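You operate a simulated robot arm through the tools that you are given. There is no shell and no other tool.

You run a simulated robot arm. Do the job below in one go: nothing can be reset, and whatever is moved stays where it is left.

TASK
Stop the hot motor and move it to the finned plate.
Fine: dial to 0, switch off, contact slide out, then open the clamp. Set down upright: green motor.

It is judged by the outcome, as a careful person would: the job done as asked, and still so three seconds after it is handed in. It fails if anything else is knocked over, pushed out of place, dropped, spilled or broken.

THE ROBOT
A 6-joint arm with a two-finger gripper, fixed in place. Base frame: the origin is on the floor under the middle of its stand, x ahead of it, y to its left, z up. Lengths are in mm, angles in rad, forces in N, time in s.
It reaches about 940 mm from its shoulder. Its first joint turns from -2.897 to 2.897 rad. Payload 2.54 kg.
The tool frame sits at the grasp point between the pads (the TCP): z along the fingers, y along the line on which they close. The tips reach 30 mm beyond it. The gripper opens to 116 mm; its body begins 95 mm behind the TCP.
Orientation is that of the tool frame in the base frame, as a unit quaternion [x, y, z, w]. With the fingers straight down and closing along the base's y, the tool's x points along the base's -x, its y along +y and its z along -z.

THE INTERFACE
- The arm moves only by the tool drive_tool. Its arguments are lists of equal length, an entry for each row: "translation": the shift along the tool's x, y, z in mm, a list of three; "delta_rot": the turn, a rotation vector about the tool's x, y, z in rad, a list of three. In form: {"translation": [[x, y, z], ...], "delta_rot": [[ax, ay, az], ...]}. A call has 1 to 20 rows; each row shifts and turns the commanded pose from where the row before left it, along the tool's axes as they then stand. "gripper" is the finger opening in mm, from 0 to 116, set as the call begins (left out, the last holds). Rows are played at 5 a second. More than 50 mm and 0.15 rad between two rows, or a gripper value outside its range, and nothing of the call is played. Where a pose cannot be reached the arm comes as near as it can. A force on the tool above 40 N (or 10 N above the force at the start of the call, whichever is more), or a blocked arm, ends the call early, and 0.2 s more pass. The fingers move at their own pace (about 72 mm/s each) and stop on an object; they squeeze with about 23 N. The grip force told is the motor's: it shows also when the fingers shut on nothing. Time passes only in rows, and 0.2 s behind the last, so rows that do not move let the fingers close. It gives the time, the measured TCP pose, the force on the tool (base axes), the opening and the grip force at its end, in the units of the frame above (readings bear some noise), with the torque about the TCP (base axes, N m) and any sound that the robot's microphone picked up.
- Cameras (640 x 400 px; columns grow to the right, rows downward): "scene" is fixed at [215.5, 492.8, 1608.5]; the picture's right is [-0.58, -0.82, 0.00], its down [-0.59, 0.42, -0.69] and it looks along [0.56, -0.40, -0.72] (base axes); focal length 336 px, centre (320, 200). "wrist" rides on the gripper at [69, -15, -122] in the tool frame; the picture's right is [0.21, 0.98, 0.00], its down [-0.83, 0.18, -0.53] and it looks along [-0.52, 0.11, 0.85] (tool axes); focal length 251 px, centre (320, 200). There is no depth. A picture from a camera that has moved, and an enlarged one, comes with that camera's place and axes in the base frame and with its lens. The place of the scene camera against the robot may be out by one fixed shift of up to 12 mm in any direction.
- get_image(camera): a new picture of that camera. The clock stands still meanwhile.
- inspect(camera, box): a new picture of the part [left, top, right, bottom] of that camera's present view, enlarged. The clock stands still meanwhile.
- close_job(): hands the job in; it is judged then, once.

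Places have to be worked out from the pictures, the camera data and where the tool is seen. Open the gripper and draw the arm clear of the work before you hand the job in, unless the task says otherwise.

The tools are called after "Request:" by a JSON object that holds its "op" and its "data". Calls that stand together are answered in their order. drive_tool: Moves the arm, as the interface text tells. Its arguments: {"type":"object","properties":{"translation":{"type":"array"},"delta_rot":{"type":"array"},"gripper":{"type":"number"}},"required":["translation","delta_rot"]} The other tools are called the same way: get_image (camera) takes a picture; inspect (camera, box) takes an enlarged picture of a part of a camera's view; close_job () hands the job in.

At the start:

```text
time: 0.0
tcp_pos: [468.1, 228.3, 1241.3]
tcp_rot: [0.0, 1.0, 0.001, 0.001]
contact_force: [0.1, 0.0, 0.6]
wrist_torque: [0.01, 0.02, 0.0]
grip_width: 116.0
finger_force: 0.0
```

scene: 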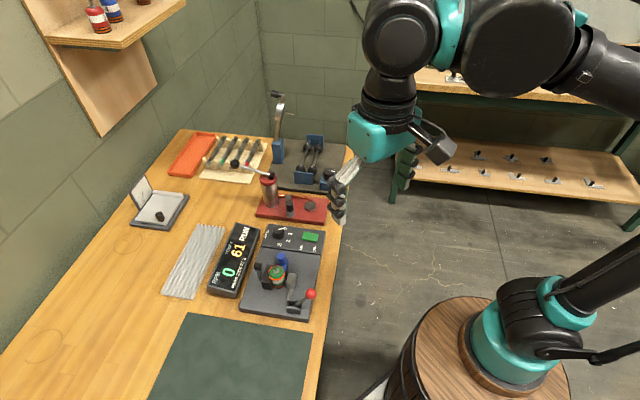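
wrist: 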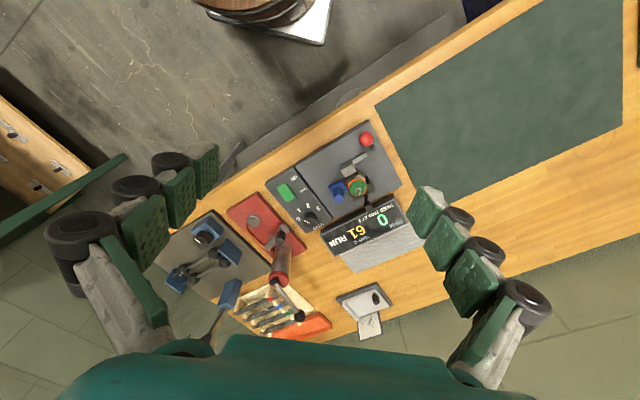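

I start by taking enlarged pictures of the motor stand and its surroundings from both cameras to work out where things are.

Request:
{"op": "inspect", "data": {"camera": "scene", "box": [220, 210, 350, 330]}}

Request:
{"op": "inspect", "data": {"camera": "scene", "box": [130, 120, 360, 330]}}

Request:
{"op": "inspect", "data": {"camera": "wrist", "box": [250, 110, 430, 280]}}

```text
3.33 times, centred on (285, 270) of scene
camera zoom: at [215.5, 492.8, 1608.5], right [-0.58, -0.82, 0.0], down [-0.59, 0.42, -0.69], along [0.56, -0.4, -0.72], focal length 1120 px, centre (437, -33)
```

zoom: 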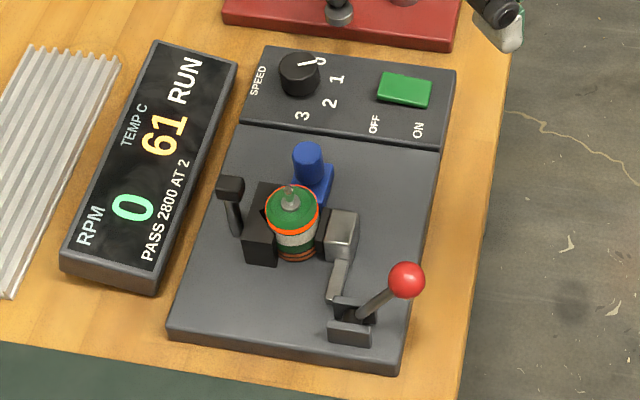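

```text
1.90 times, centred on (245, 225) of scene
camera zoom: at [215.5, 492.8, 1608.5], right [-0.58, -0.82, 0.0], down [-0.59, 0.42, -0.69], along [0.56, -0.4, -0.72], focal length 640 px, centre (463, 152)
```

zoom: 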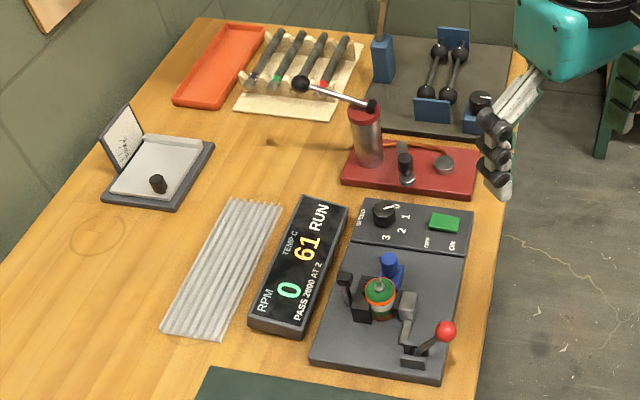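

```text
2.35 times, centred on (340, 195) of wrist
camera zoom: at [396.7, 212.7, 1364.2], right [-0.21, 0.98, 0.0], down [0.83, 0.18, 0.53], along [0.52, 0.12, -0.85], focal length 592 px, centre (273, 212)
```

zoom: 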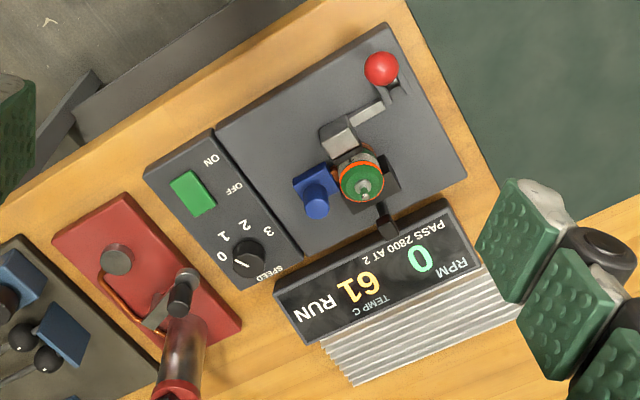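

The fixture plate sits around z≈885 and the motor near (610, 330), with the dial apparently already at 0 and the readout showing RUN / 0 rpm. I move the wrist camera closer, still well above everything, for a clearer look.

Request:
{"op": "drive_tool", "data": {"translation": [[-5, 25, 30], [-5, 25, 30], [-4, 25, 31]], "delta_rot": [[0, 0, 0], [0, 0, 0], [0, 0, 0]]}}

Request:
{"op": "get_image", "data": {"camera": "wrist"}}

Request:
{"op": "get_image", "data": {"camera": "scene"}}

```text
time: 0.8
tcp_pos: [480.9, 304.4, 1150.7]
tcp_rot: [0.0, 1.0, 0.001, 0.0]
contact_force: [0.0, -0.2, 0.0]
wrist_torque: [0.04, -0.03, 0.03]
grip_width: 116.2
finger_force: 0.1
```

```text
taken
camera wrist: at [411.0, 290.3, 1273.6], right [-0.21, 0.98, 0.0], down [0.83, 0.18, 0.53], along [0.52, 0.12, -0.85], focal length 251 px, centre (320, 200)
```

wrist: 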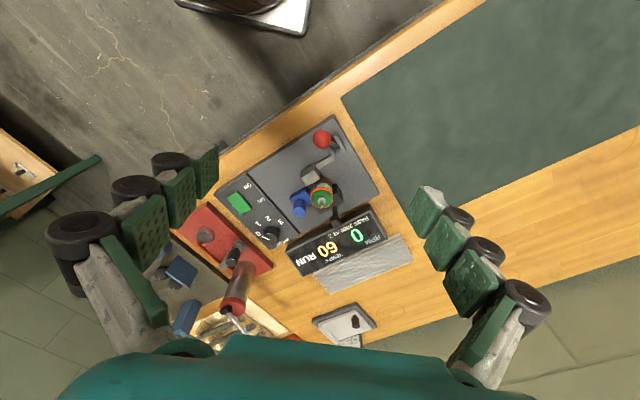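

```text
taken
```

scene: 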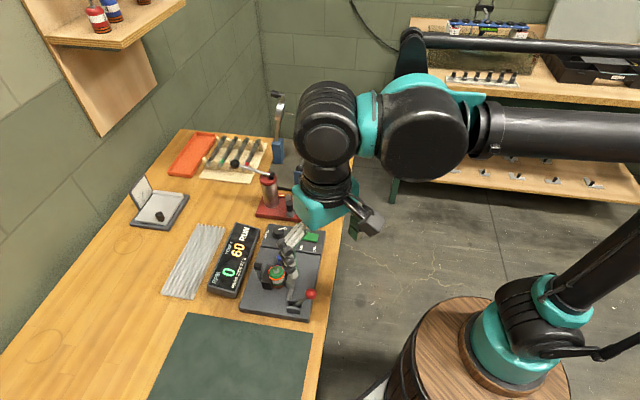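

The motor is centred in the wrist view now. I enlarge it to read the dial, the switch, the contact slide and the clamp.

Request:
{"op": "inspect", "data": {"camera": "wrist", "box": [210, 110, 400, 250]}}

Request:
{"op": "inspect", "data": {"camera": "wrist", "box": [280, 120, 370, 230]}}

Request:
{"op": "inspect", "data": {"camera": "wrist", "box": [210, 165, 310, 255]}}

```text
2.86 times, centred on (305, 180) of wrist
camera zoom: at [411.0, 290.3, 1273.6], right [-0.21, 0.98, 0.0], down [0.83, 0.18, 0.53], along [0.52, 0.12, -0.85], focal length 718 px, centre (363, 257)
```

zoom: 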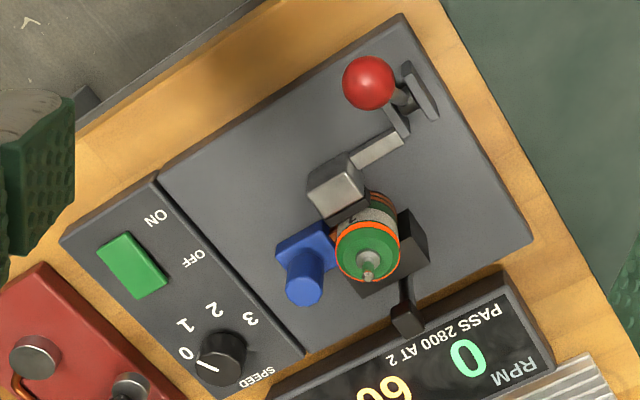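

```text
3.64 times, centred on (325, 175) of wrist
camera zoom: at [411.0, 290.3, 1273.6], right [-0.21, 0.98, 0.0], down [0.83, 0.18, 0.53], along [0.52, 0.12, -0.85], focal length 914 px, centre (302, 291)
```

zoom: 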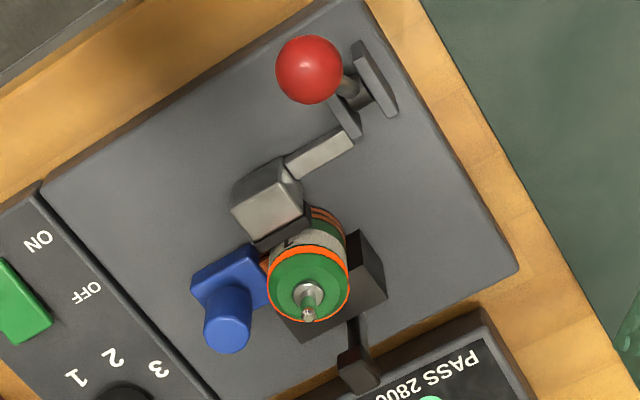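

```text
4.44 times, centred on (260, 210) of wrist
camera zoom: at [411.0, 290.3, 1273.6], right [-0.21, 0.98, 0.0], down [0.83, 0.18, 0.53], along [0.52, 0.12, -0.85], focal length 1118 px, centre (587, 156)
```

zoom: 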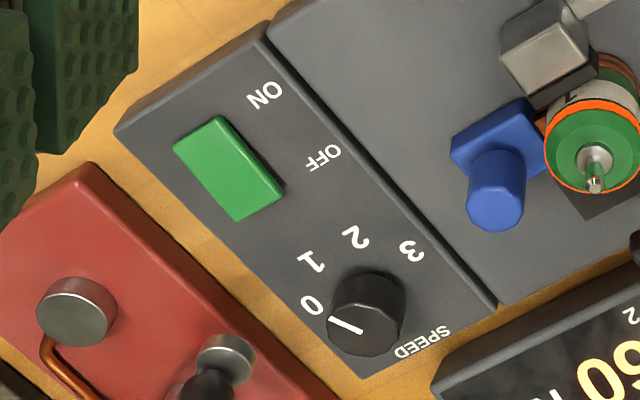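

The dial pointer seems to sit near 0, maybe between 0 and 1, and the rocker looks ON. The blue slide touches the motor, and the red-ball lever drives the grey jaw. I go closer while keeping the tips above z 1015.

Request:
{"op": "drive_tool", "data": {"translation": [[-22, 6, 33], [-22, 6, 33], [-22, 7, 34]], "delta_rot": [[0, 0, 0], [0, 0, 0], [0, 0, 0]]}}

Request:
{"op": "get_image", "data": {"camera": "wrist"}}

Request:
{"op": "inspect", "data": {"camera": "wrist", "box": [200, 80, 440, 260]}}

Request:
{"op": "inspect", "data": {"camera": "wrist", "box": [180, 160, 320, 270]}}

```text
time: 1.6
tcp_pos: [546.1, 324.1, 1052.9]
tcp_rot: [0.0, 1.0, 0.001, -0.001]
contact_force: [-0.6, -0.3, 0.5]
wrist_torque: [0.0, -0.04, 0.0]
grip_width: 115.7
finger_force: 0.1
```

```text
taken
camera wrist: at [476.2, 309.1, 1175.7], right [-0.21, 0.98, 0.0], down [0.83, 0.18, 0.53], along [0.52, 0.12, -0.85], focal length 251 px, centre (320, 200)
```

wrist: 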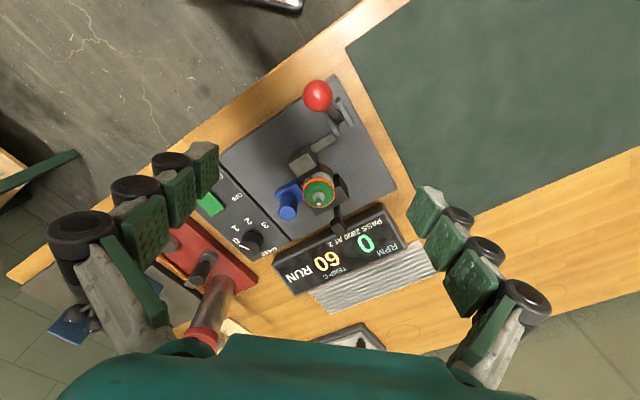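

```text
2.22 times, centred on (320, 170) of wrist
camera zoom: at [476.2, 309.1, 1175.7], right [-0.21, 0.98, 0.0], down [0.83, 0.18, 0.53], along [0.52, 0.12, -0.85], focal length 559 px, centre (320, 267)
```

zoom: 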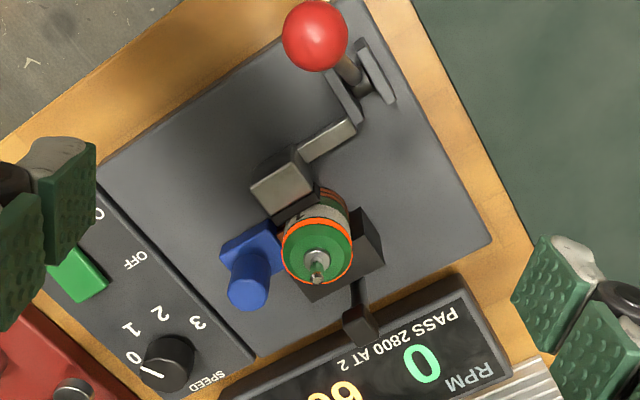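

```text
3.64 times, centred on (250, 215) of wrist
camera zoom: at [476.2, 309.1, 1175.7], right [-0.21, 0.98, 0.0], down [0.83, 0.18, 0.53], along [0.52, 0.12, -0.85], focal length 914 px, centre (574, 146)
```

zoom: 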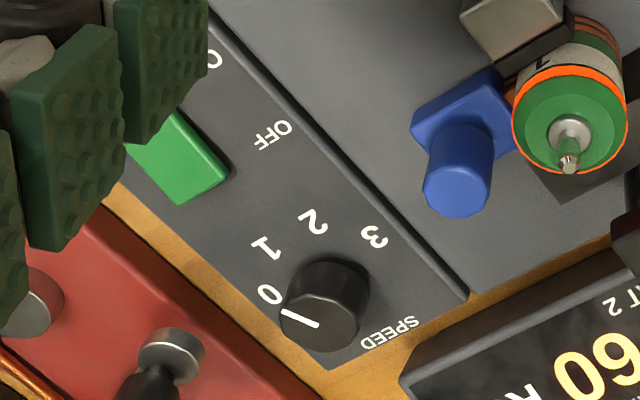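

Working out the label ring, the pointer actually looks closer to "1" than "0". I shift to look at the dial and switch from nearer, with the tips at z≈987, above everything.

Request:
{"op": "drive_tool", "data": {"translation": [[-34, -26, 12], [-34, -26, 12], [-35, -26, 12]], "delta_rot": [[0, 0, 0], [0, 0, 0], [0, 0, 0]]}}

Request:
{"op": "get_image", "data": {"camera": "wrist"}}

Request:
{"op": "inspect", "data": {"camera": "wrist", "box": [220, 120, 400, 260]}}

Request:
{"op": "get_image", "data": {"camera": "scene"}}

```text
time: 2.4
tcp_pos: [651.7, 242.8, 1013.4]
tcp_rot: [0.0, 1.0, 0.0, 0.0]
contact_force: [-0.1, -0.1, 0.0]
wrist_torque: [0.02, 0.01, 0.02]
grip_width: 115.9
finger_force: 0.1
```

```text
taken
camera wrist: at [581.6, 228.2, 1136.9], right [-0.22, 0.98, 0.0], down [0.83, 0.18, 0.53], along [0.52, 0.12, -0.85], focal length 251 px, centre (320, 200)
```

wrist: 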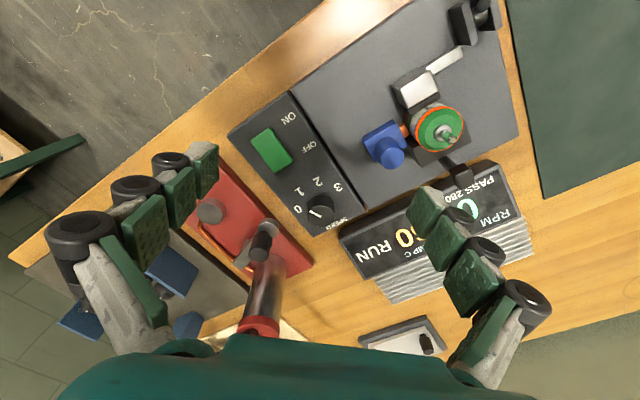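

```text
2.86 times, centred on (310, 190) of wrist
camera zoom: at [581.6, 228.2, 1136.9], right [-0.22, 0.98, 0.0], down [0.83, 0.18, 0.53], along [0.52, 0.12, -0.85], focal length 718 px, centre (349, 229)
```

zoom: 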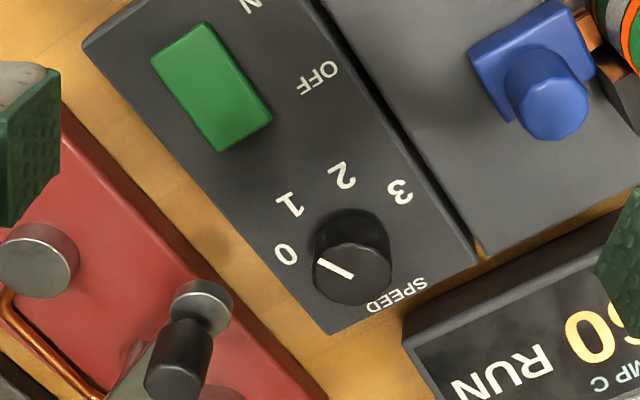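

```text
taken
```

scene: 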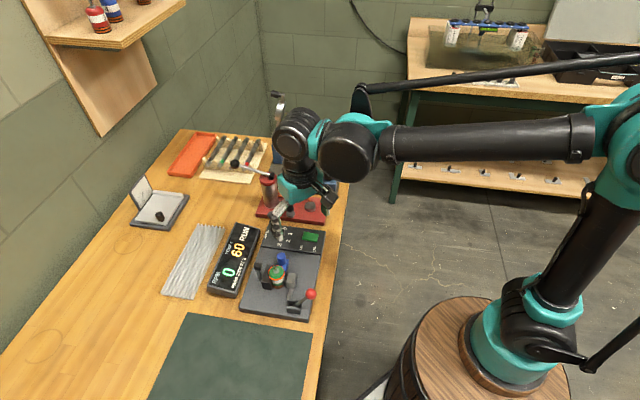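

The dial pointer is at "1", not "0", so it needs about +50° turned counter-clockwise seen from above. I check the fingers' shape and the contact slide and clamp in close-up.

Request:
{"op": "inspect", "data": {"camera": "wrist", "box": [360, 0, 520, 200]}}

Request:
{"op": "inspect", "data": {"camera": "wrist", "box": [380, 160, 560, 340]}}

Request:
{"op": "inspect", "data": {"camera": "scene", "box": [235, 240, 330, 325]}}

```text
2.00 times, centred on (440, 100) of wrist
camera zoom: at [581.6, 228.2, 1136.9], right [-0.22, 0.98, 0.0], down [0.83, 0.18, 0.53], along [0.52, 0.12, -0.85], focal length 503 px, centre (80, 400)
```

zoom: 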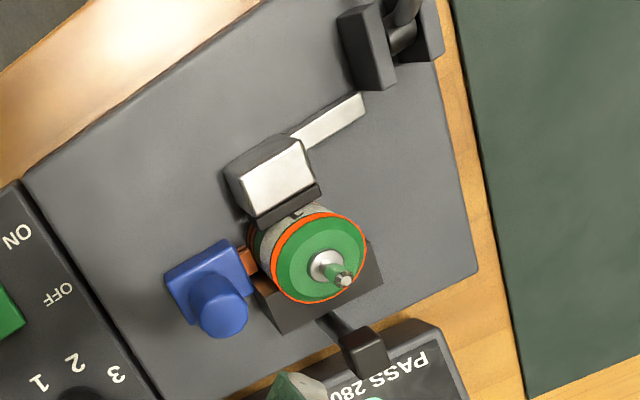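

```text
2.22 times, centred on (470, 250) of wrist
camera zoom: at [581.6, 228.2, 1136.9], right [-0.22, 0.98, 0.0], down [0.83, 0.18, 0.53], along [0.52, 0.12, -0.85], focal length 559 px, centre (-13, 89)
```

zoom: 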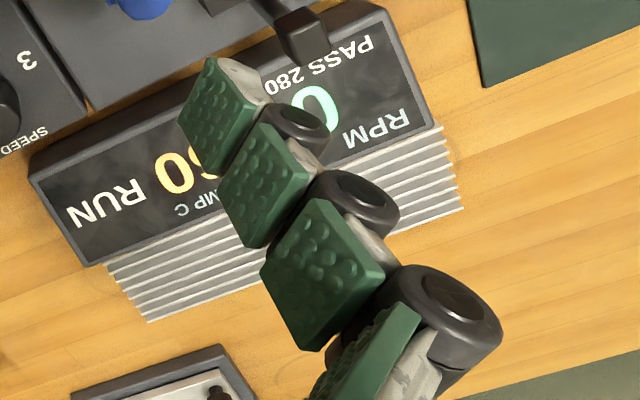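

```text
4.71 times, centred on (282, 282) of scene
camera zoom: at [215.5, 492.8, 1608.5], right [-0.58, -0.82, 0.0], down [-0.59, 0.42, -0.69], along [0.56, -0.4, -0.72], focal length 1581 px, centre (496, -188)
```

zoom: 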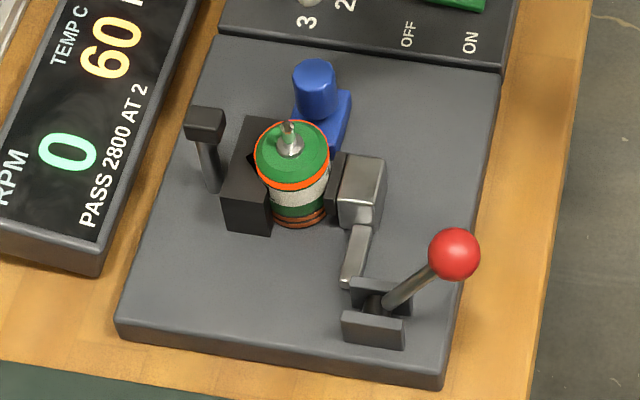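

I fix the geometry from several wrist views: fixture plate z≈879, motor shaft tip (621.6, 339.7, 951.6), dial knob centred at (743, 265) with its top at z≈911, fixture axes at about 44.3° / −45.7°. I move above the dial, turn the tool to the starting angle and narrow the fingers to 70 mm.

Request:
{"op": "drive_tool", "data": {"translation": [[-45.7, 11.1, 0], [-45.6, 11.1, 0], [0, 0, 0], [0, 0, 0], [0, 0, 0]], "delta_rot": [[0, 0, 0], [0, 0, 0], [0, 0, -0.1123], [0, 0, -0.1123], [0, 0, -0.1123]], "gripper": 70}}

Request:
{"op": "get_image", "data": {"camera": "wrist"}}

Request:
{"op": "get_image", "data": {"camera": "scene"}}

```text
time: 3.6
tcp_pos: [739.2, 265.2, 1016.9]
tcp_rot: [-0.169, 0.986, 0.001, 0.0]
contact_force: [0.0, -0.2, -0.2]
wrist_torque: [-0.04, 0.01, -0.04]
grip_width: 69.9
finger_force: 0.0
```

```text
taken
camera wrist: at [679.1, 229.0, 1139.0], right [-0.53, 0.85, 0.0], down [0.72, 0.44, 0.53], along [0.45, 0.28, -0.84], focal length 251 px, centre (320, 200)
```

wrist: 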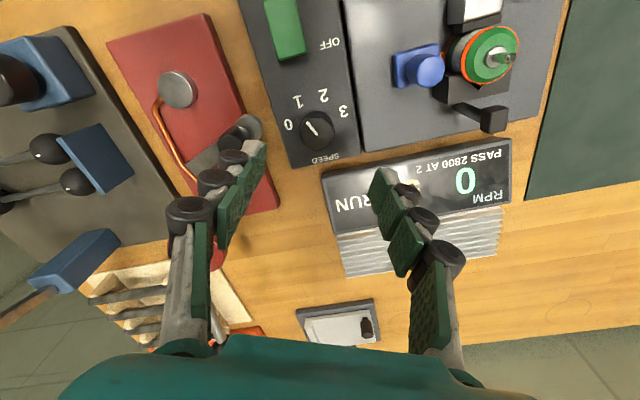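

```text
taken
```

scene: 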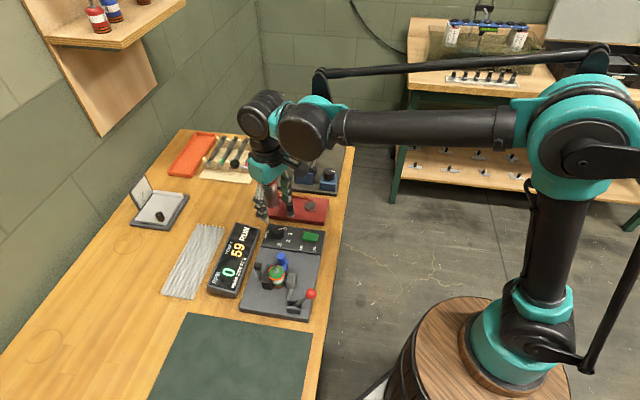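

I let the arm settle with a still row and then look closely at the knob from here.

Request:
{"op": "drive_tool", "data": {"translation": [[0, 0, 0], [0, 0, 0]], "delta_rot": [[0, 0, 0], [0, 0, 0]]}}

Request:
{"op": "inspect", "data": {"camera": "wrist", "box": [230, 80, 410, 200]}}

Request:
{"op": "inspect", "data": {"camera": "wrist", "box": [370, 0, 560, 150]}}

```text
time: 4.2
tcp_pos: [740.0, 265.6, 1016.6]
tcp_rot: [-0.168, 0.986, 0.002, 0.0]
contact_force: [0.4, -0.2, 0.1]
wrist_torque: [0.02, 0.01, 0.0]
grip_width: 69.9
finger_force: 0.1
```

```text
3.33 times, centred on (320, 140) of wrist
camera zoom: at [679.0, 229.1, 1139.0], right [-0.53, 0.85, 0.0], down [0.72, 0.44, 0.53], along [0.45, 0.28, -0.84], focal length 838 px, centre (320, 400)
```

zoom: 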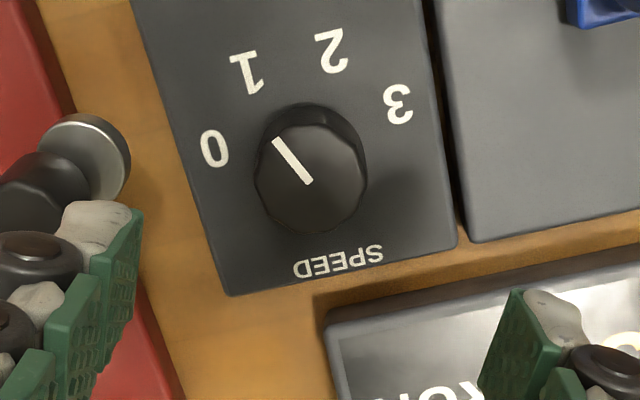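

```text
2.67 times, centred on (465, 75) of wrist
camera zoom: at [679.0, 229.1, 1139.0], right [-0.53, 0.85, 0.0], down [0.72, 0.44, 0.53], along [0.45, 0.28, -0.84], focal length 670 px, centre (-67, 533)
```

zoom: 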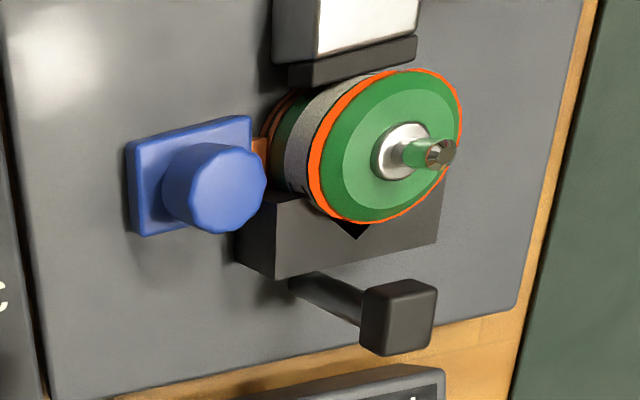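

The zoom confirms the pointer is exactly at "1" and the knob centre is at (742.5, 264.7). A vertical black handle on the red device stands 60 mm from the knob in the direction of my left finger. I turn the tool on to 142° so the fingers clear it, narrow the opening to 52 mm and look again.

Request:
{"op": "drive_tool", "data": {"translation": [[0, 0, 0], [0, 0, 0], [0, 0, 0], [0, 0, 0], [-0.8, -2.5, 0], [0, 0, 0]], "delta_rot": [[0, 0, -0.1423], [0, 0, -0.1423], [0, 0, -0.1423], [0, 0, -0.1423], [0, 0, 0], [0, 0, 0]], "gripper": 52}}

Request:
{"op": "get_image", "data": {"camera": "wrist"}}

Request:
{"op": "inspect", "data": {"camera": "wrist", "box": [200, 60, 420, 220]}}

```text
time: 5.6
tcp_pos: [743.7, 265.3, 1013.3]
tcp_rot: [-0.438, 0.899, 0.0, 0.001]
contact_force: [1.0, 0.0, -0.4]
wrist_torque: [-0.04, 0.01, 0.02]
grip_width: 51.8
finger_force: 0.1
```

```text
taken
camera wrist: at [711.5, 201.7, 1136.6], right [-0.9, 0.43, 0.0], down [0.37, 0.76, 0.54], along [0.23, 0.48, -0.84], focal length 251 px, centre (320, 200)
```

wrist: 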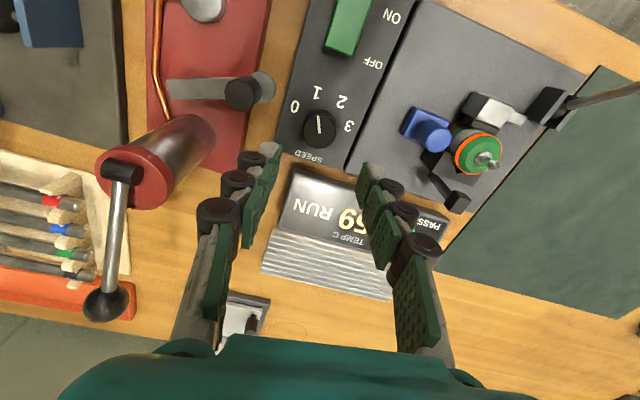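

```text
2.50 times, centred on (310, 140) of wrist
camera zoom: at [711.5, 201.7, 1136.6], right [-0.9, 0.43, 0.0], down [0.37, 0.76, 0.54], along [0.23, 0.48, -0.84], focal length 629 px, centre (345, 350)
```

zoom: 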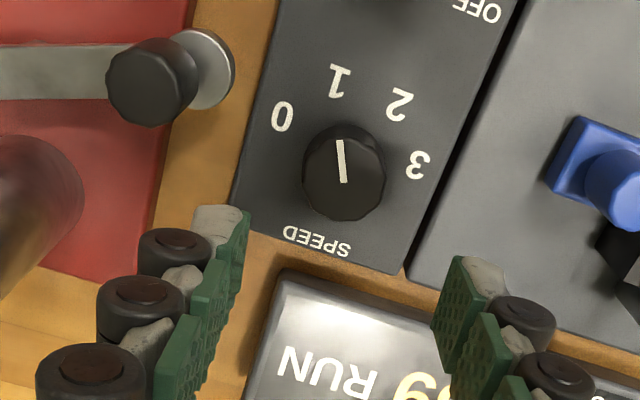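

The fingers straddle the knob cleanly and clear the crank handle and the display. I descend to put the tips at about z 895, around the upper half of the knob.

Request:
{"op": "drive_tool", "data": {"translation": [[0.5, 0.4, 30], [0, 0, 30], [0, 0, 18], [0, 0, 10], [0, 0, 0]], "delta_rot": [[0, 0, 0], [0, 0, 0], [0, 0, 0], [0, 0, 0], [0, 0, 0]]}}

Request:
{"op": "get_image", "data": {"camera": "wrist"}}

Request:
{"op": "inspect", "data": {"camera": "scene", "box": [220, 170, 350, 290]}}

```text
time: 6.8
tcp_pos: [742.3, 266.4, 924.9]
tcp_rot: [-0.438, 0.899, 0.0, 0.001]
contact_force: [-0.2, 0.4, -0.3]
wrist_torque: [0.0, 0.03, 0.01]
grip_width: 51.7
finger_force: 0.0
```

```text
taken
camera wrist: at [710.9, 201.8, 1048.0], right [-0.9, 0.43, 0.0], down [0.37, 0.76, 0.54], along [0.23, 0.48, -0.84], focal length 251 px, centre (320, 200)
```

wrist: 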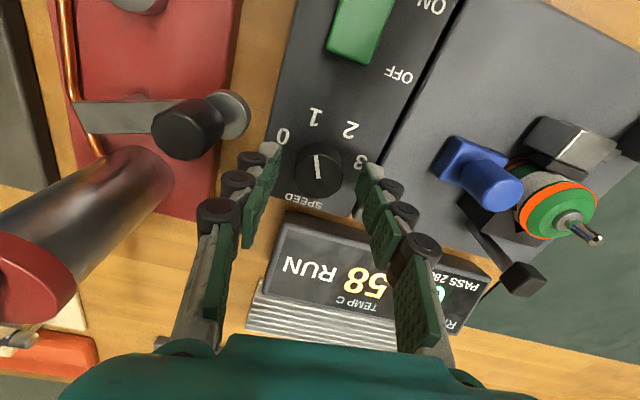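

```text
3.33 times, centred on (285, 230) of scene
camera zoom: at [215.5, 492.8, 1608.5], right [-0.58, -0.82, 0.0], down [-0.59, 0.42, -0.69], along [0.56, -0.4, -0.72], focal length 1120 px, centre (437, 100)
```

zoom: 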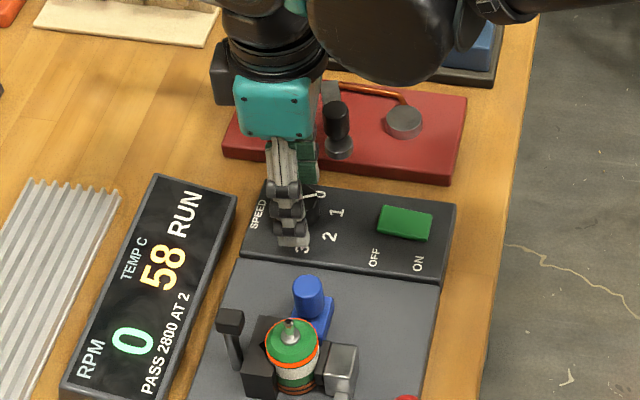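

The fingers are around the knob, with no contact force. I close them on it.

Request:
{"op": "drive_tool", "data": {"translation": [[0, 0, 0], [0, 0, 0], [0, 0, 0]], "delta_rot": [[0, 0, 0], [0, 0, 0], [0, 0, 0]], "gripper": 10}}

Request:
{"op": "inspect", "data": {"camera": "wrist", "box": [220, 80, 420, 230]}}

```text
time: 7.6
tcp_pos: [742.5, 264.8, 925.5]
tcp_rot: [-0.437, 0.899, 0.001, 0.0]
contact_force: [8.6, -5.3, -0.1]
wrist_torque: [-0.18, -0.33, 0.03]
grip_width: 31.2
finger_force: 44.9
```

```text
2.67 times, centred on (320, 155) of wrist
camera zoom: at [711.4, 201.3, 1048.1], right [-0.9, 0.43, 0.0], down [0.37, 0.76, 0.54], along [0.23, 0.48, -0.84], focal length 670 px, centre (320, 320)
```

zoom: 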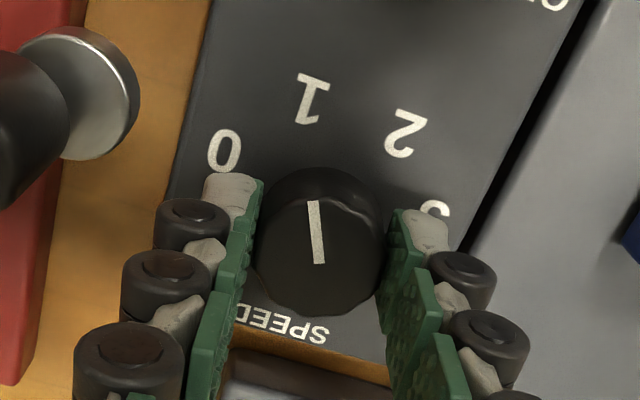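

Gripped at 31 mm with a slight sideways load, so I ease the tool 0.8 mm and then turn about its axis by 0.88 rad counter-clockwise.

Request:
{"op": "drive_tool", "data": {"translation": [[0, -0.8, 0], [0, 0, 0], [0, 0, 0], [0, 0, 0], [0, 0, 0], [0, 0, 0], [0, 0, 0], [0, 0, 0]], "delta_rot": [[0, 0, 0], [0, 0, -0.14], [0, 0, -0.14], [0, 0, -0.14], [0, 0, -0.14], [0, 0, -0.14], [0, 0, -0.14], [0, 0, 0]]}}

Request:
{"op": "get_image", "data": {"camera": "wrist"}}

Request:
{"op": "inspect", "data": {"camera": "wrist", "box": [220, 80, 420, 230]}}

Request:
{"op": "inspect", "data": {"camera": "scene", "box": [220, 170, 350, 290]}}

```text
time: 9.4
tcp_pos: [742.5, 265.5, 927.1]
tcp_rot: [0.768, -0.641, -0.001, 0.0]
contact_force: [-16.4, 2.7, -34.2]
wrist_torque: [0.14, 0.34, 0.02]
grip_width: 30.6
finger_force: 44.9
```

```text
taken
camera wrist: at [769.8, 200.0, 1049.4], right [-0.92, -0.38, 0.0], down [-0.32, 0.78, 0.54], along [-0.21, 0.49, -0.84], focal length 251 px, centre (320, 200)
```

wrist: 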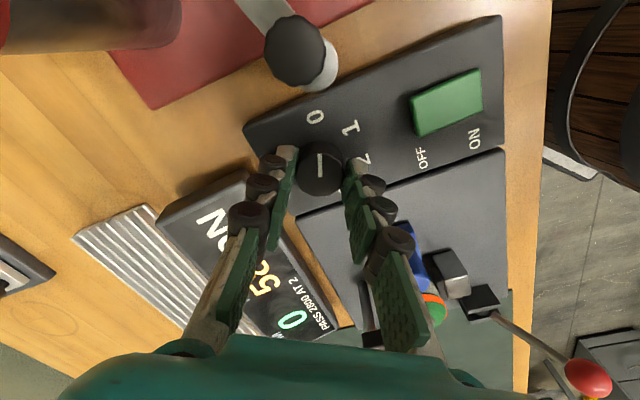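

```text
2.67 times, centred on (320, 155) of wrist
camera zoom: at [769.8, 200.0, 1049.4], right [-0.92, -0.38, 0.0], down [-0.32, 0.78, 0.54], along [-0.21, 0.49, -0.84], focal length 670 px, centre (320, 320)
```

zoom: 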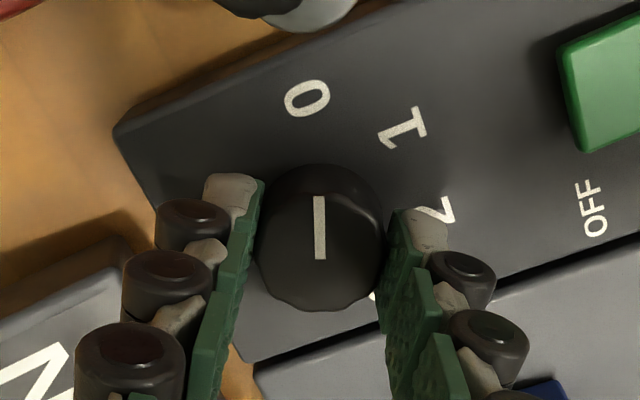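

```text
3.33 times, centred on (285, 230) of scene
camera zoom: at [215.5, 492.8, 1608.5], right [-0.58, -0.82, 0.0], down [-0.59, 0.42, -0.69], along [0.56, -0.4, -0.72], focal length 1120 px, centre (437, 100)
```

zoom: 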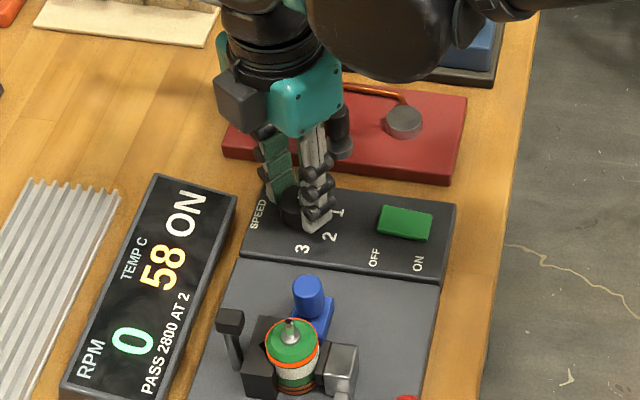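

The readout switched from RUN to ON, so the dial registers 0. I add a last small turn (0.03 rad) toward the mark while easing down 1.5 mm to relieve the vertical load.

Request:
{"op": "drive_tool", "data": {"translation": [[0, 0, 1.5], [0, 0, 0]], "delta_rot": [[0, 0, 0], [0, 0, -0.03]]}}

Request:
{"op": "inspect", "data": {"camera": "wrist", "box": [220, 80, 420, 230]}}

```text
time: 10.0
tcp_pos: [742.5, 265.1, 927.1]
tcp_rot: [0.776, -0.63, 0.0, -0.001]
contact_force: [-3.0, 12.1, 15.0]
wrist_torque: [0.36, 0.36, -0.03]
grip_width: 30.5
finger_force: 45.2
```

```text
2.67 times, centred on (320, 155) of wrist
camera zoom: at [771.1, 200.6, 1049.5], right [-0.91, -0.41, 0.0], down [-0.35, 0.77, 0.54], along [-0.22, 0.49, -0.84], focal length 670 px, centre (320, 320)
```

zoom: 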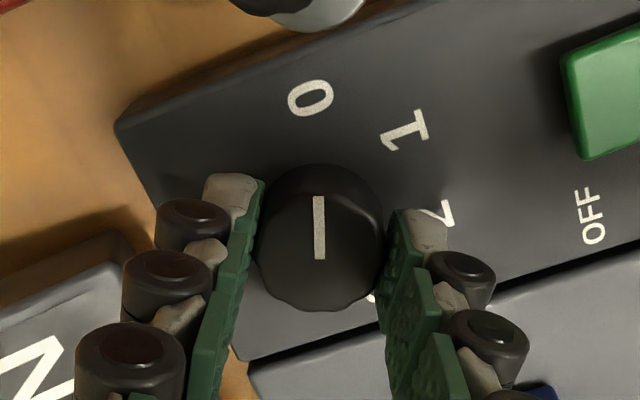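

The pointer now lines up with 0. I open to 52 mm and rise straight up.

Request:
{"op": "drive_tool", "data": {"translation": [[0, 0, 0], [0, 0, 0], [0, 0, -20], [0, 0, -35], [0, 0, -40], [0, 0, 0]], "delta_rot": [[0, 0, 0], [0, 0, 0], [0, 0, 0], [0, 0, 0], [0, 0, 0], [0, 0, 0]], "gripper": 52}}

Request:
{"op": "get_image", "data": {"camera": "wrist"}}

Request:
{"op": "inspect", "data": {"camera": "wrist", "box": [260, 80, 480, 240]}}

Request:
{"op": "inspect", "data": {"camera": "scene", "box": [220, 170, 350, 290]}}

```text
time: 11.4
tcp_pos: [743.6, 266.4, 1019.3]
tcp_rot: [0.775, -0.632, -0.001, 0.0]
contact_force: [0.8, 0.2, -0.6]
wrist_torque: [0.04, 0.0, -0.02]
grip_width: 51.8
finger_force: 0.0
```

```text
taken
camera wrist: at [772.1, 201.5, 1141.6], right [-0.91, -0.41, 0.0], down [-0.35, 0.77, 0.53], along [-0.22, 0.49, -0.84], focal length 251 px, centre (320, 200)
```

wrist: 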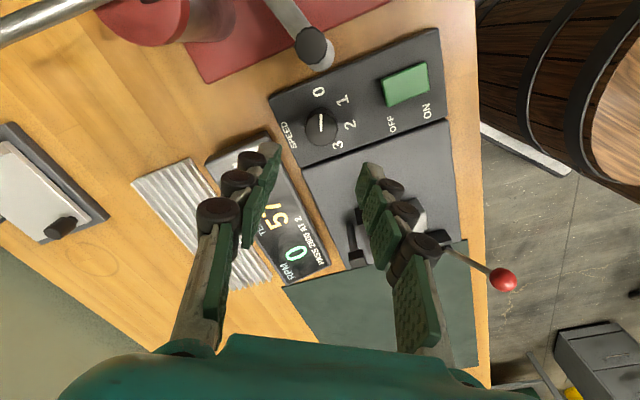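

```text
2.50 times, centred on (370, 160) of wrist
camera zoom: at [772.1, 201.5, 1141.6], right [-0.91, -0.41, 0.0], down [-0.35, 0.77, 0.53], along [-0.22, 0.49, -0.84], focal length 629 px, centre (195, 300)
```

zoom: 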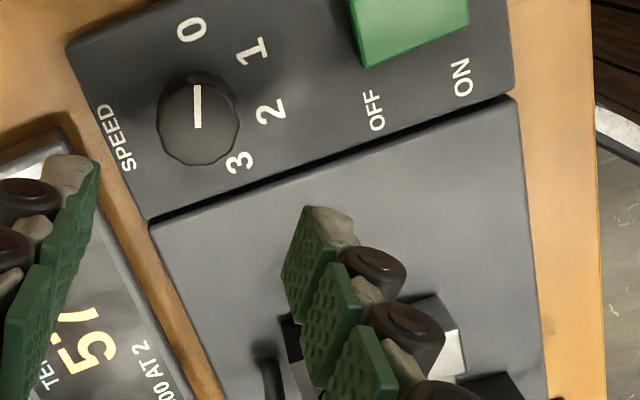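

```text
3.33 times, centred on (285, 230) of scene
camera zoom: at [215.5, 492.8, 1608.5], right [-0.58, -0.82, 0.0], down [-0.59, 0.42, -0.69], along [0.56, -0.4, -0.72], focal length 1120 px, centre (437, 100)
```

zoom: 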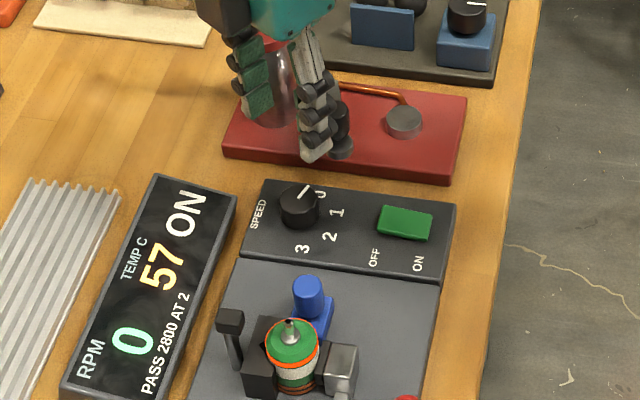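

The dial pointer is at 0 and the readout says ON (57 °C). Next the rocker switch: I move over its OFF end with the gripper closed and re-align the tool with the fixture, staying high, and look at it.

Request:
{"op": "drive_tool", "data": {"translation": [[20.8, 28.2, 0], [20.8, 28.2, 0], [0, 0, 0], [0, 0, 0], [0, 0, 0], [0, 0, 0], [0, 0, 0], [0, 0, 0], [0, 0, 0], [0, 0, 0]], "delta_rot": [[0, 0, 0], [0, 0, 0], [0, 0, 0.1436], [0, 0, 0.1436], [0, 0, 0.1436], [0, 0, 0.1436], [0, 0, 0.1436], [0, 0, 0.1436], [0, 0, 0.1436], [0, 0, 0]], "gripper": 0}}

Request:
{"op": "get_image", "data": {"camera": "wrist"}}

Request:
{"op": "inspect", "data": {"camera": "wrist", "box": [240, 80, 400, 200]}}

```text
time: 13.6
tcp_pos: [697.3, 213.1, 1020.1]
tcp_rot: [-0.375, 0.927, 0.0, 0.001]
contact_force: [-0.1, 0.1, 0.3]
wrist_torque: [-0.02, 0.0, -0.02]
grip_width: 0.0
finger_force: 22.6
```

```text
taken
camera wrist: at [656.6, 154.8, 1143.3], right [-0.83, 0.55, 0.0], down [0.47, 0.7, 0.54], along [0.3, 0.45, -0.84], focal length 251 px, centre (320, 200)
```

wrist: 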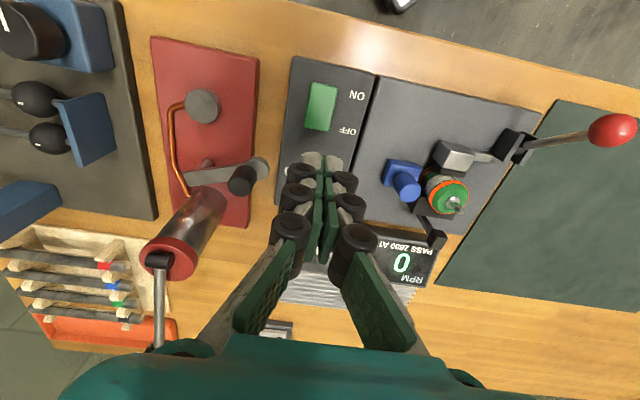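

```text
3.33 times, centred on (320, 140) of wrist
camera zoom: at [656.6, 154.8, 1143.3], right [-0.83, 0.55, 0.0], down [0.47, 0.7, 0.54], along [0.3, 0.45, -0.84], focal length 838 px, centre (320, 400)
```

zoom: 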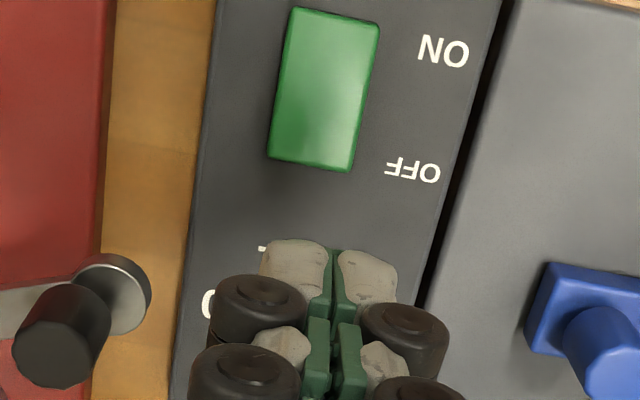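

The rocker's OFF end is raised (about z 896 at (699.6, 214.3)), its centre near (686, 201). I descend with the closed tips over the OFF end to just above it.

Request:
{"op": "drive_tool", "data": {"translation": [[-1.5, 0, 40], [0, 0, 35], [0, 0, 10], [0, 0, 0]], "delta_rot": [[0, 0, 0], [0, 0, 0], [0, 0, 0], [0, 0, 0]]}}

Request:
{"op": "inspect", "data": {"camera": "wrist", "box": [240, 60, 400, 200]}}

Request:
{"op": "inspect", "data": {"camera": "scene", "box": [240, 180, 350, 280]}}

```text
time: 14.6
tcp_pos: [697.7, 213.7, 935.1]
tcp_rot: [-0.376, 0.927, 0.001, 0.001]
contact_force: [0.1, 0.6, -0.5]
wrist_torque: [0.01, 0.02, 0.03]
grip_width: 0.0
finger_force: 23.0
```

```text
2.86 times, centred on (320, 130) of wrist
camera zoom: at [658.3, 155.5, 1057.2], right [-0.83, 0.55, 0.0], down [0.47, 0.7, 0.54], along [0.29, 0.45, -0.84], focal length 718 px, centre (320, 400)
```

zoom: 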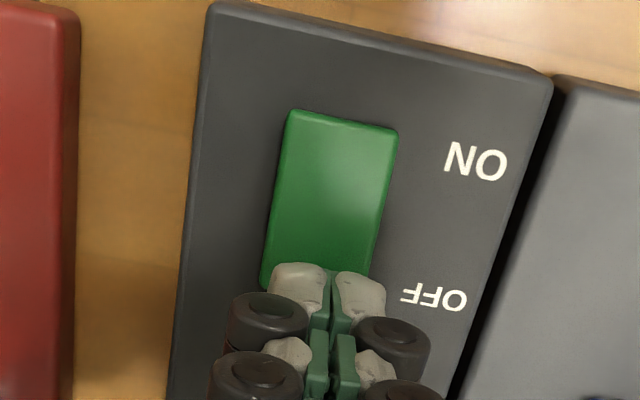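

```text
4.00 times, centred on (295, 230) of scene
camera zoom: at [215.5, 492.8, 1608.5], right [-0.58, -0.82, 0.0], down [-0.59, 0.42, -0.69], along [0.56, -0.4, -0.72], focal length 1344 px, centre (420, 80)
```

zoom: 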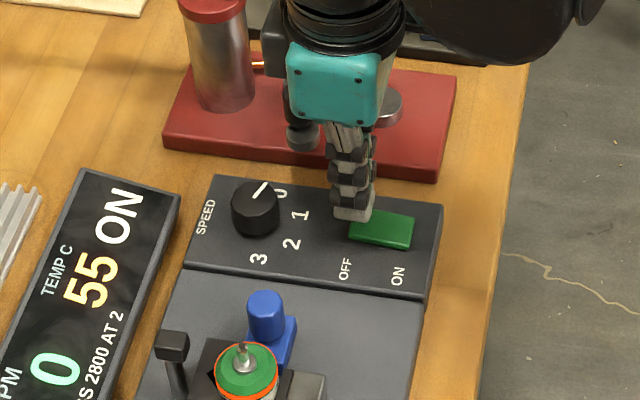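

The tips hover just over the OFF end. I press down in small steps and stop on force.

Request:
{"op": "drive_tool", "data": {"translation": [[0, 0, 5], [0, 0, 4], [0, 0, 3], [0, 0, 3], [0, 0, 2], [0, 0, 2]], "delta_rot": [[0, 0, 0], [0, 0, 0], [0, 0, 0], [0, 0, 0], [0, 0, 0], [0, 0, 0]]}}

Request:
{"op": "inspect", "data": {"camera": "wrist", "box": [240, 60, 400, 200]}}

Request:
{"op": "inspect", "data": {"camera": "scene", "box": [210, 180, 350, 290]}}

```text
time: 16.1
tcp_pos: [698.2, 213.0, 918.5]
tcp_rot: [-0.377, 0.926, 0.0, 0.001]
contact_force: [-3.1, -0.1, 18.6]
wrist_torque: [-0.16, 0.22, -0.01]
grip_width: 6.0
finger_force: 28.7
stopped in row 6: the force on the tool passed its limit at 43 N (the readings are from after the stop); the commanded pose is now the measured one
```

```text
2.86 times, centred on (320, 130) of wrist
camera zoom: at [658.1, 153.8, 1040.6], right [-0.83, 0.55, 0.0], down [0.47, 0.7, 0.54], along [0.3, 0.45, -0.84], focal length 718 px, centre (320, 400)
```

zoom: 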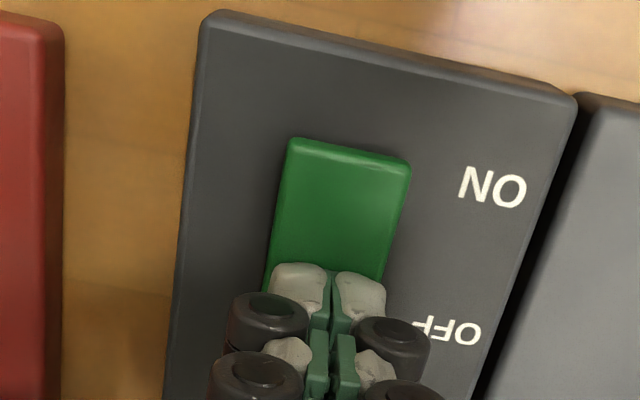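

```text
3.64 times, centred on (280, 235) of scene
camera zoom: at [215.5, 492.8, 1608.5], right [-0.58, -0.82, 0.0], down [-0.59, 0.42, -0.69], along [0.56, -0.4, -0.72], focal length 1222 px, centre (466, 73)
```

zoom: 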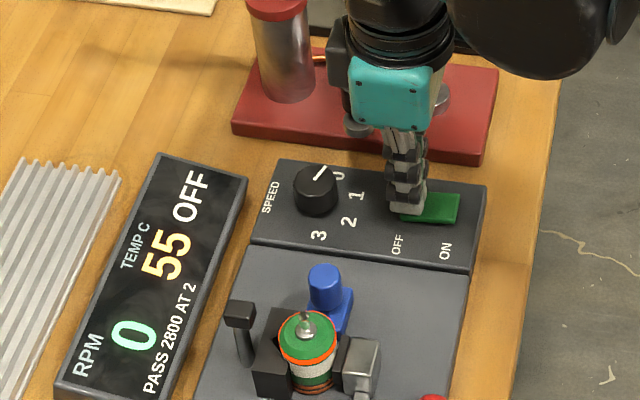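

The readout now says OFF and the ON end of the rocker is raised. I lift straight up and look back over the panel, slide and motor.

Request:
{"op": "drive_tool", "data": {"translation": [[0, 0, -20], [0, 0, -40], [0, 0, -40], [0, 0, 0]], "delta_rot": [[0, 0, 0], [0, 0, 0], [0, 0, 0], [0, 0, 0]]}}

Request:
{"op": "inspect", "data": {"camera": "scene", "box": [210, 200, 350, 330]}}

Request:
{"op": "inspect", "data": {"camera": "wrist", "box": [340, 80, 560, 260]}}

```text
time: 17.1
tcp_pos: [695.2, 211.7, 1017.5]
tcp_rot: [-0.375, 0.927, 0.001, 0.0]
contact_force: [-0.1, 1.0, -0.1]
wrist_torque: [0.0, 0.01, -0.01]
grip_width: 0.0
finger_force: 28.3
```

```text
3.08 times, centred on (280, 265) of scene
camera zoom: at [215.5, 492.8, 1608.5], right [-0.58, -0.82, 0.0], down [-0.59, 0.42, -0.69], along [0.56, -0.4, -0.72], focal length 1034 px, centre (443, 0)
```

zoom: 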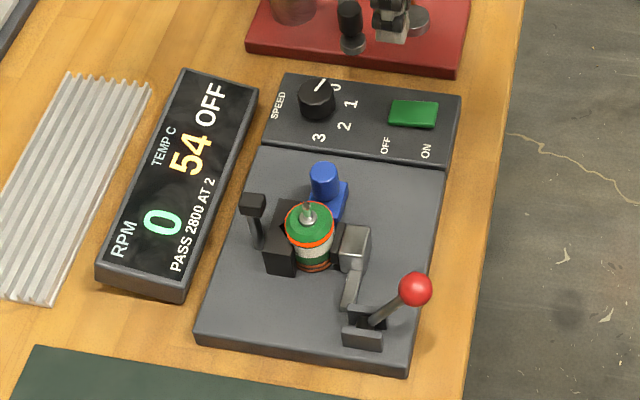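

```text
2.22 times, centred on (450, 170) of wrist
camera zoom: at [656.2, 153.2, 1142.1], right [-0.83, 0.55, 0.0], down [0.47, 0.7, 0.54], along [0.3, 0.45, -0.84], focal length 559 px, centre (31, 267)
```

zoom: 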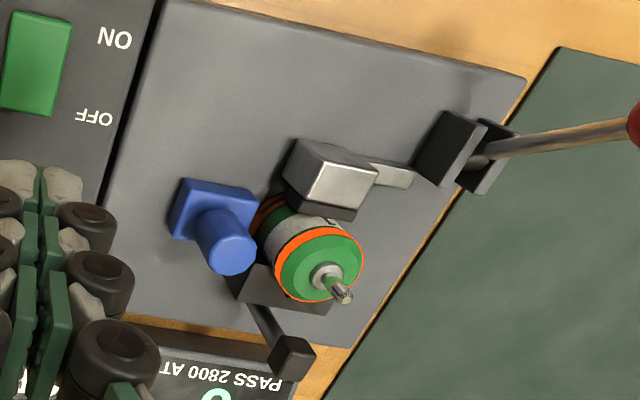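

Dial 0 and switch OFF are confirmed. The blue slide's knob is a ~20 mm post with its top at (651, 308.6, 931), directly toward the panel from the motor. I go above it and turn the tool so the fingers close across the slide direction.

Request:
{"op": "drive_tool", "data": {"translation": [[-11.9, 33.5, 0], [-11.9, 33.5, 0], [-11.8, 33.4, 0], [0, 0, 0], [0, 0, 0], [0, 0, 0], [0, 0, 0], [0, 0, 0], [0, 0, 0], [0, 0, 0], [0, 0, 0], [0, 0, 0], [0, 0, 0], [0, 0, 0], [0, 0, 0]], "delta_rot": [[0, 0, 0], [0, 0, 0], [0, 0, 0], [0, 0, 0.1424], [0, 0, 0.1424], [0, 0, 0.1424], [0, 0, 0.1424], [0, 0, 0.1424], [0, 0, 0.1424], [0, 0, 0.1424], [0, 0, 0.1424], [0, 0, 0.1424], [0, 0, 0.1424], [0, 0, 0.1424], [0, 0, 0]], "gripper": 48}}

Request:
{"op": "get_image", "data": {"camera": "wrist"}}

Request:
{"op": "inspect", "data": {"camera": "wrist", "box": [220, 60, 420, 210]}}

Request:
{"op": "get_image", "data": {"camera": "scene"}}

```text
time: 20.3
tcp_pos: [654.4, 309.3, 1017.5]
tcp_rot: [0.388, 0.922, 0.001, 0.001]
contact_force: [-0.2, 0.1, -0.6]
wrist_torque: [0.0, -0.02, 0.03]
grip_width: 48.2
finger_force: 0.2
```

```text
taken
camera wrist: at [594.3, 348.4, 1140.9], right [0.55, 0.84, 0.0], down [0.71, -0.47, 0.53], along [0.45, -0.29, -0.85], focal length 251 px, centre (320, 200)
```

wrist: 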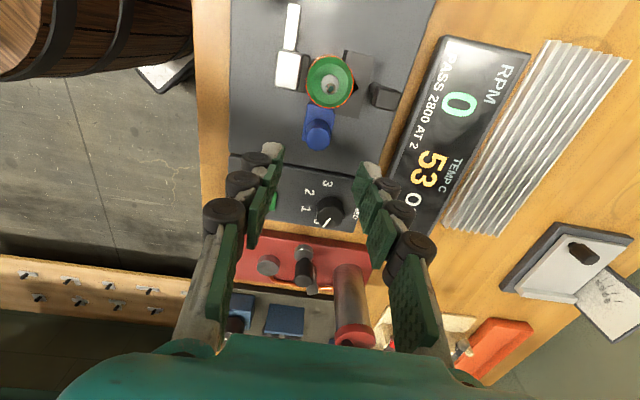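

```text
2.67 times, centred on (320, 135) of wrist
camera zoom: at [594.3, 348.4, 1140.9], right [0.55, 0.84, 0.0], down [0.71, -0.47, 0.53], along [0.45, -0.29, -0.85], focal length 670 px, centre (320, 373)
```

zoom: 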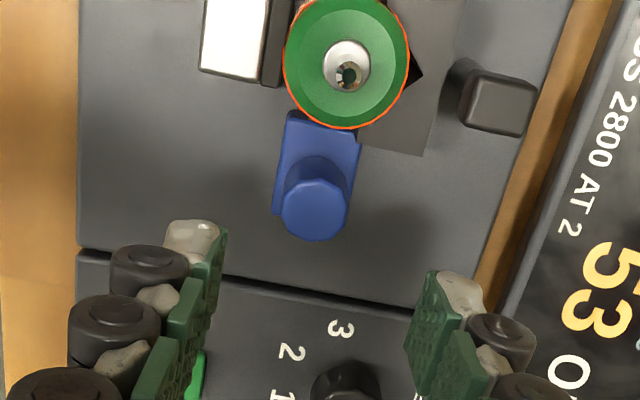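

```text
taken
```

scene: 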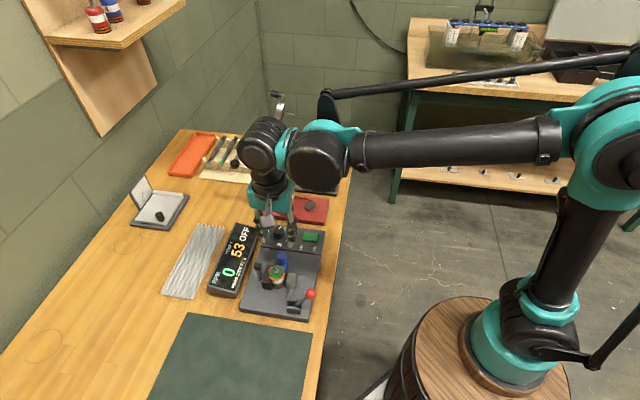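

The view confirms the knob at (652, 308.7), 21 mm across, with the V-block edge clear of the fingers. I correct 1.8 mm and descend around it, tips to about z 905.

Request:
{"op": "drive_tool", "data": {"translation": [[0.7, -1.7, 30], [0, 0, 30], [0, 0, 15], [0, 0, 7.5], [0, 0, 0]], "delta_rot": [[0, 0, 0], [0, 0, 0], [0, 0, 0], [0, 0, 0], [0, 0, 0]]}}

Request:
{"op": "inspect", "data": {"camera": "wrist", "box": [210, 40, 430, 210]}}

Request:
{"op": "inspect", "data": {"camera": "scene", "box": [220, 210, 340, 320]}}

```text
time: 21.5
tcp_pos: [651.8, 309.4, 934.1]
tcp_rot: [0.388, 0.922, 0.001, 0.001]
contact_force: [-0.5, 1.0, -1.0]
wrist_torque: [-0.01, 0.01, 0.0]
grip_width: 48.1
finger_force: 0.0
```

```text
2.35 times, centred on (320, 125) of wrist
camera zoom: at [592.4, 348.0, 1056.9], right [0.55, 0.84, 0.0], down [0.71, -0.46, 0.53], along [0.45, -0.29, -0.85], focal length 592 px, centre (320, 376)
```

zoom: 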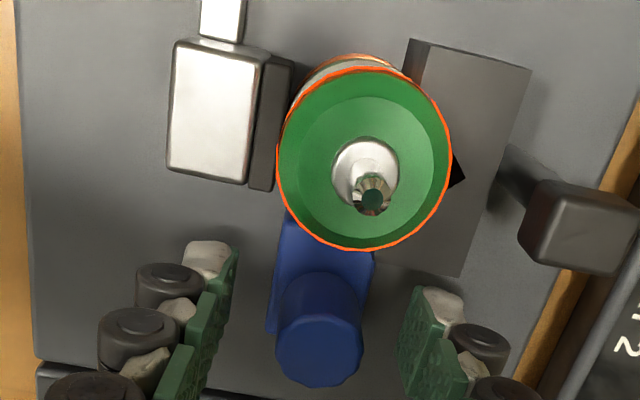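

```text
3.64 times, centred on (280, 265) of scene
camera zoom: at [215.5, 492.8, 1608.5], right [-0.58, -0.82, 0.0], down [-0.59, 0.42, -0.69], along [0.56, -0.4, -0.72], focal length 1222 px, centre (466, -36)
```

zoom: 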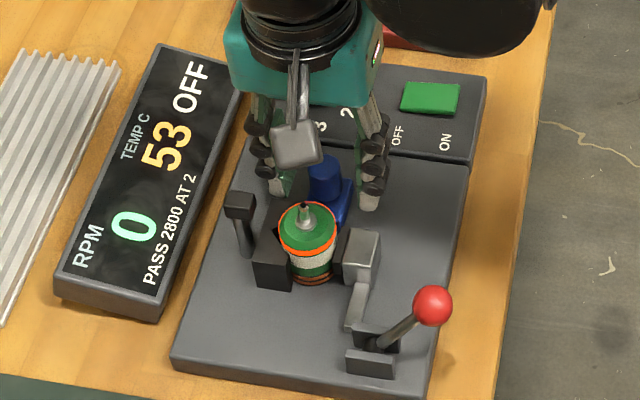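

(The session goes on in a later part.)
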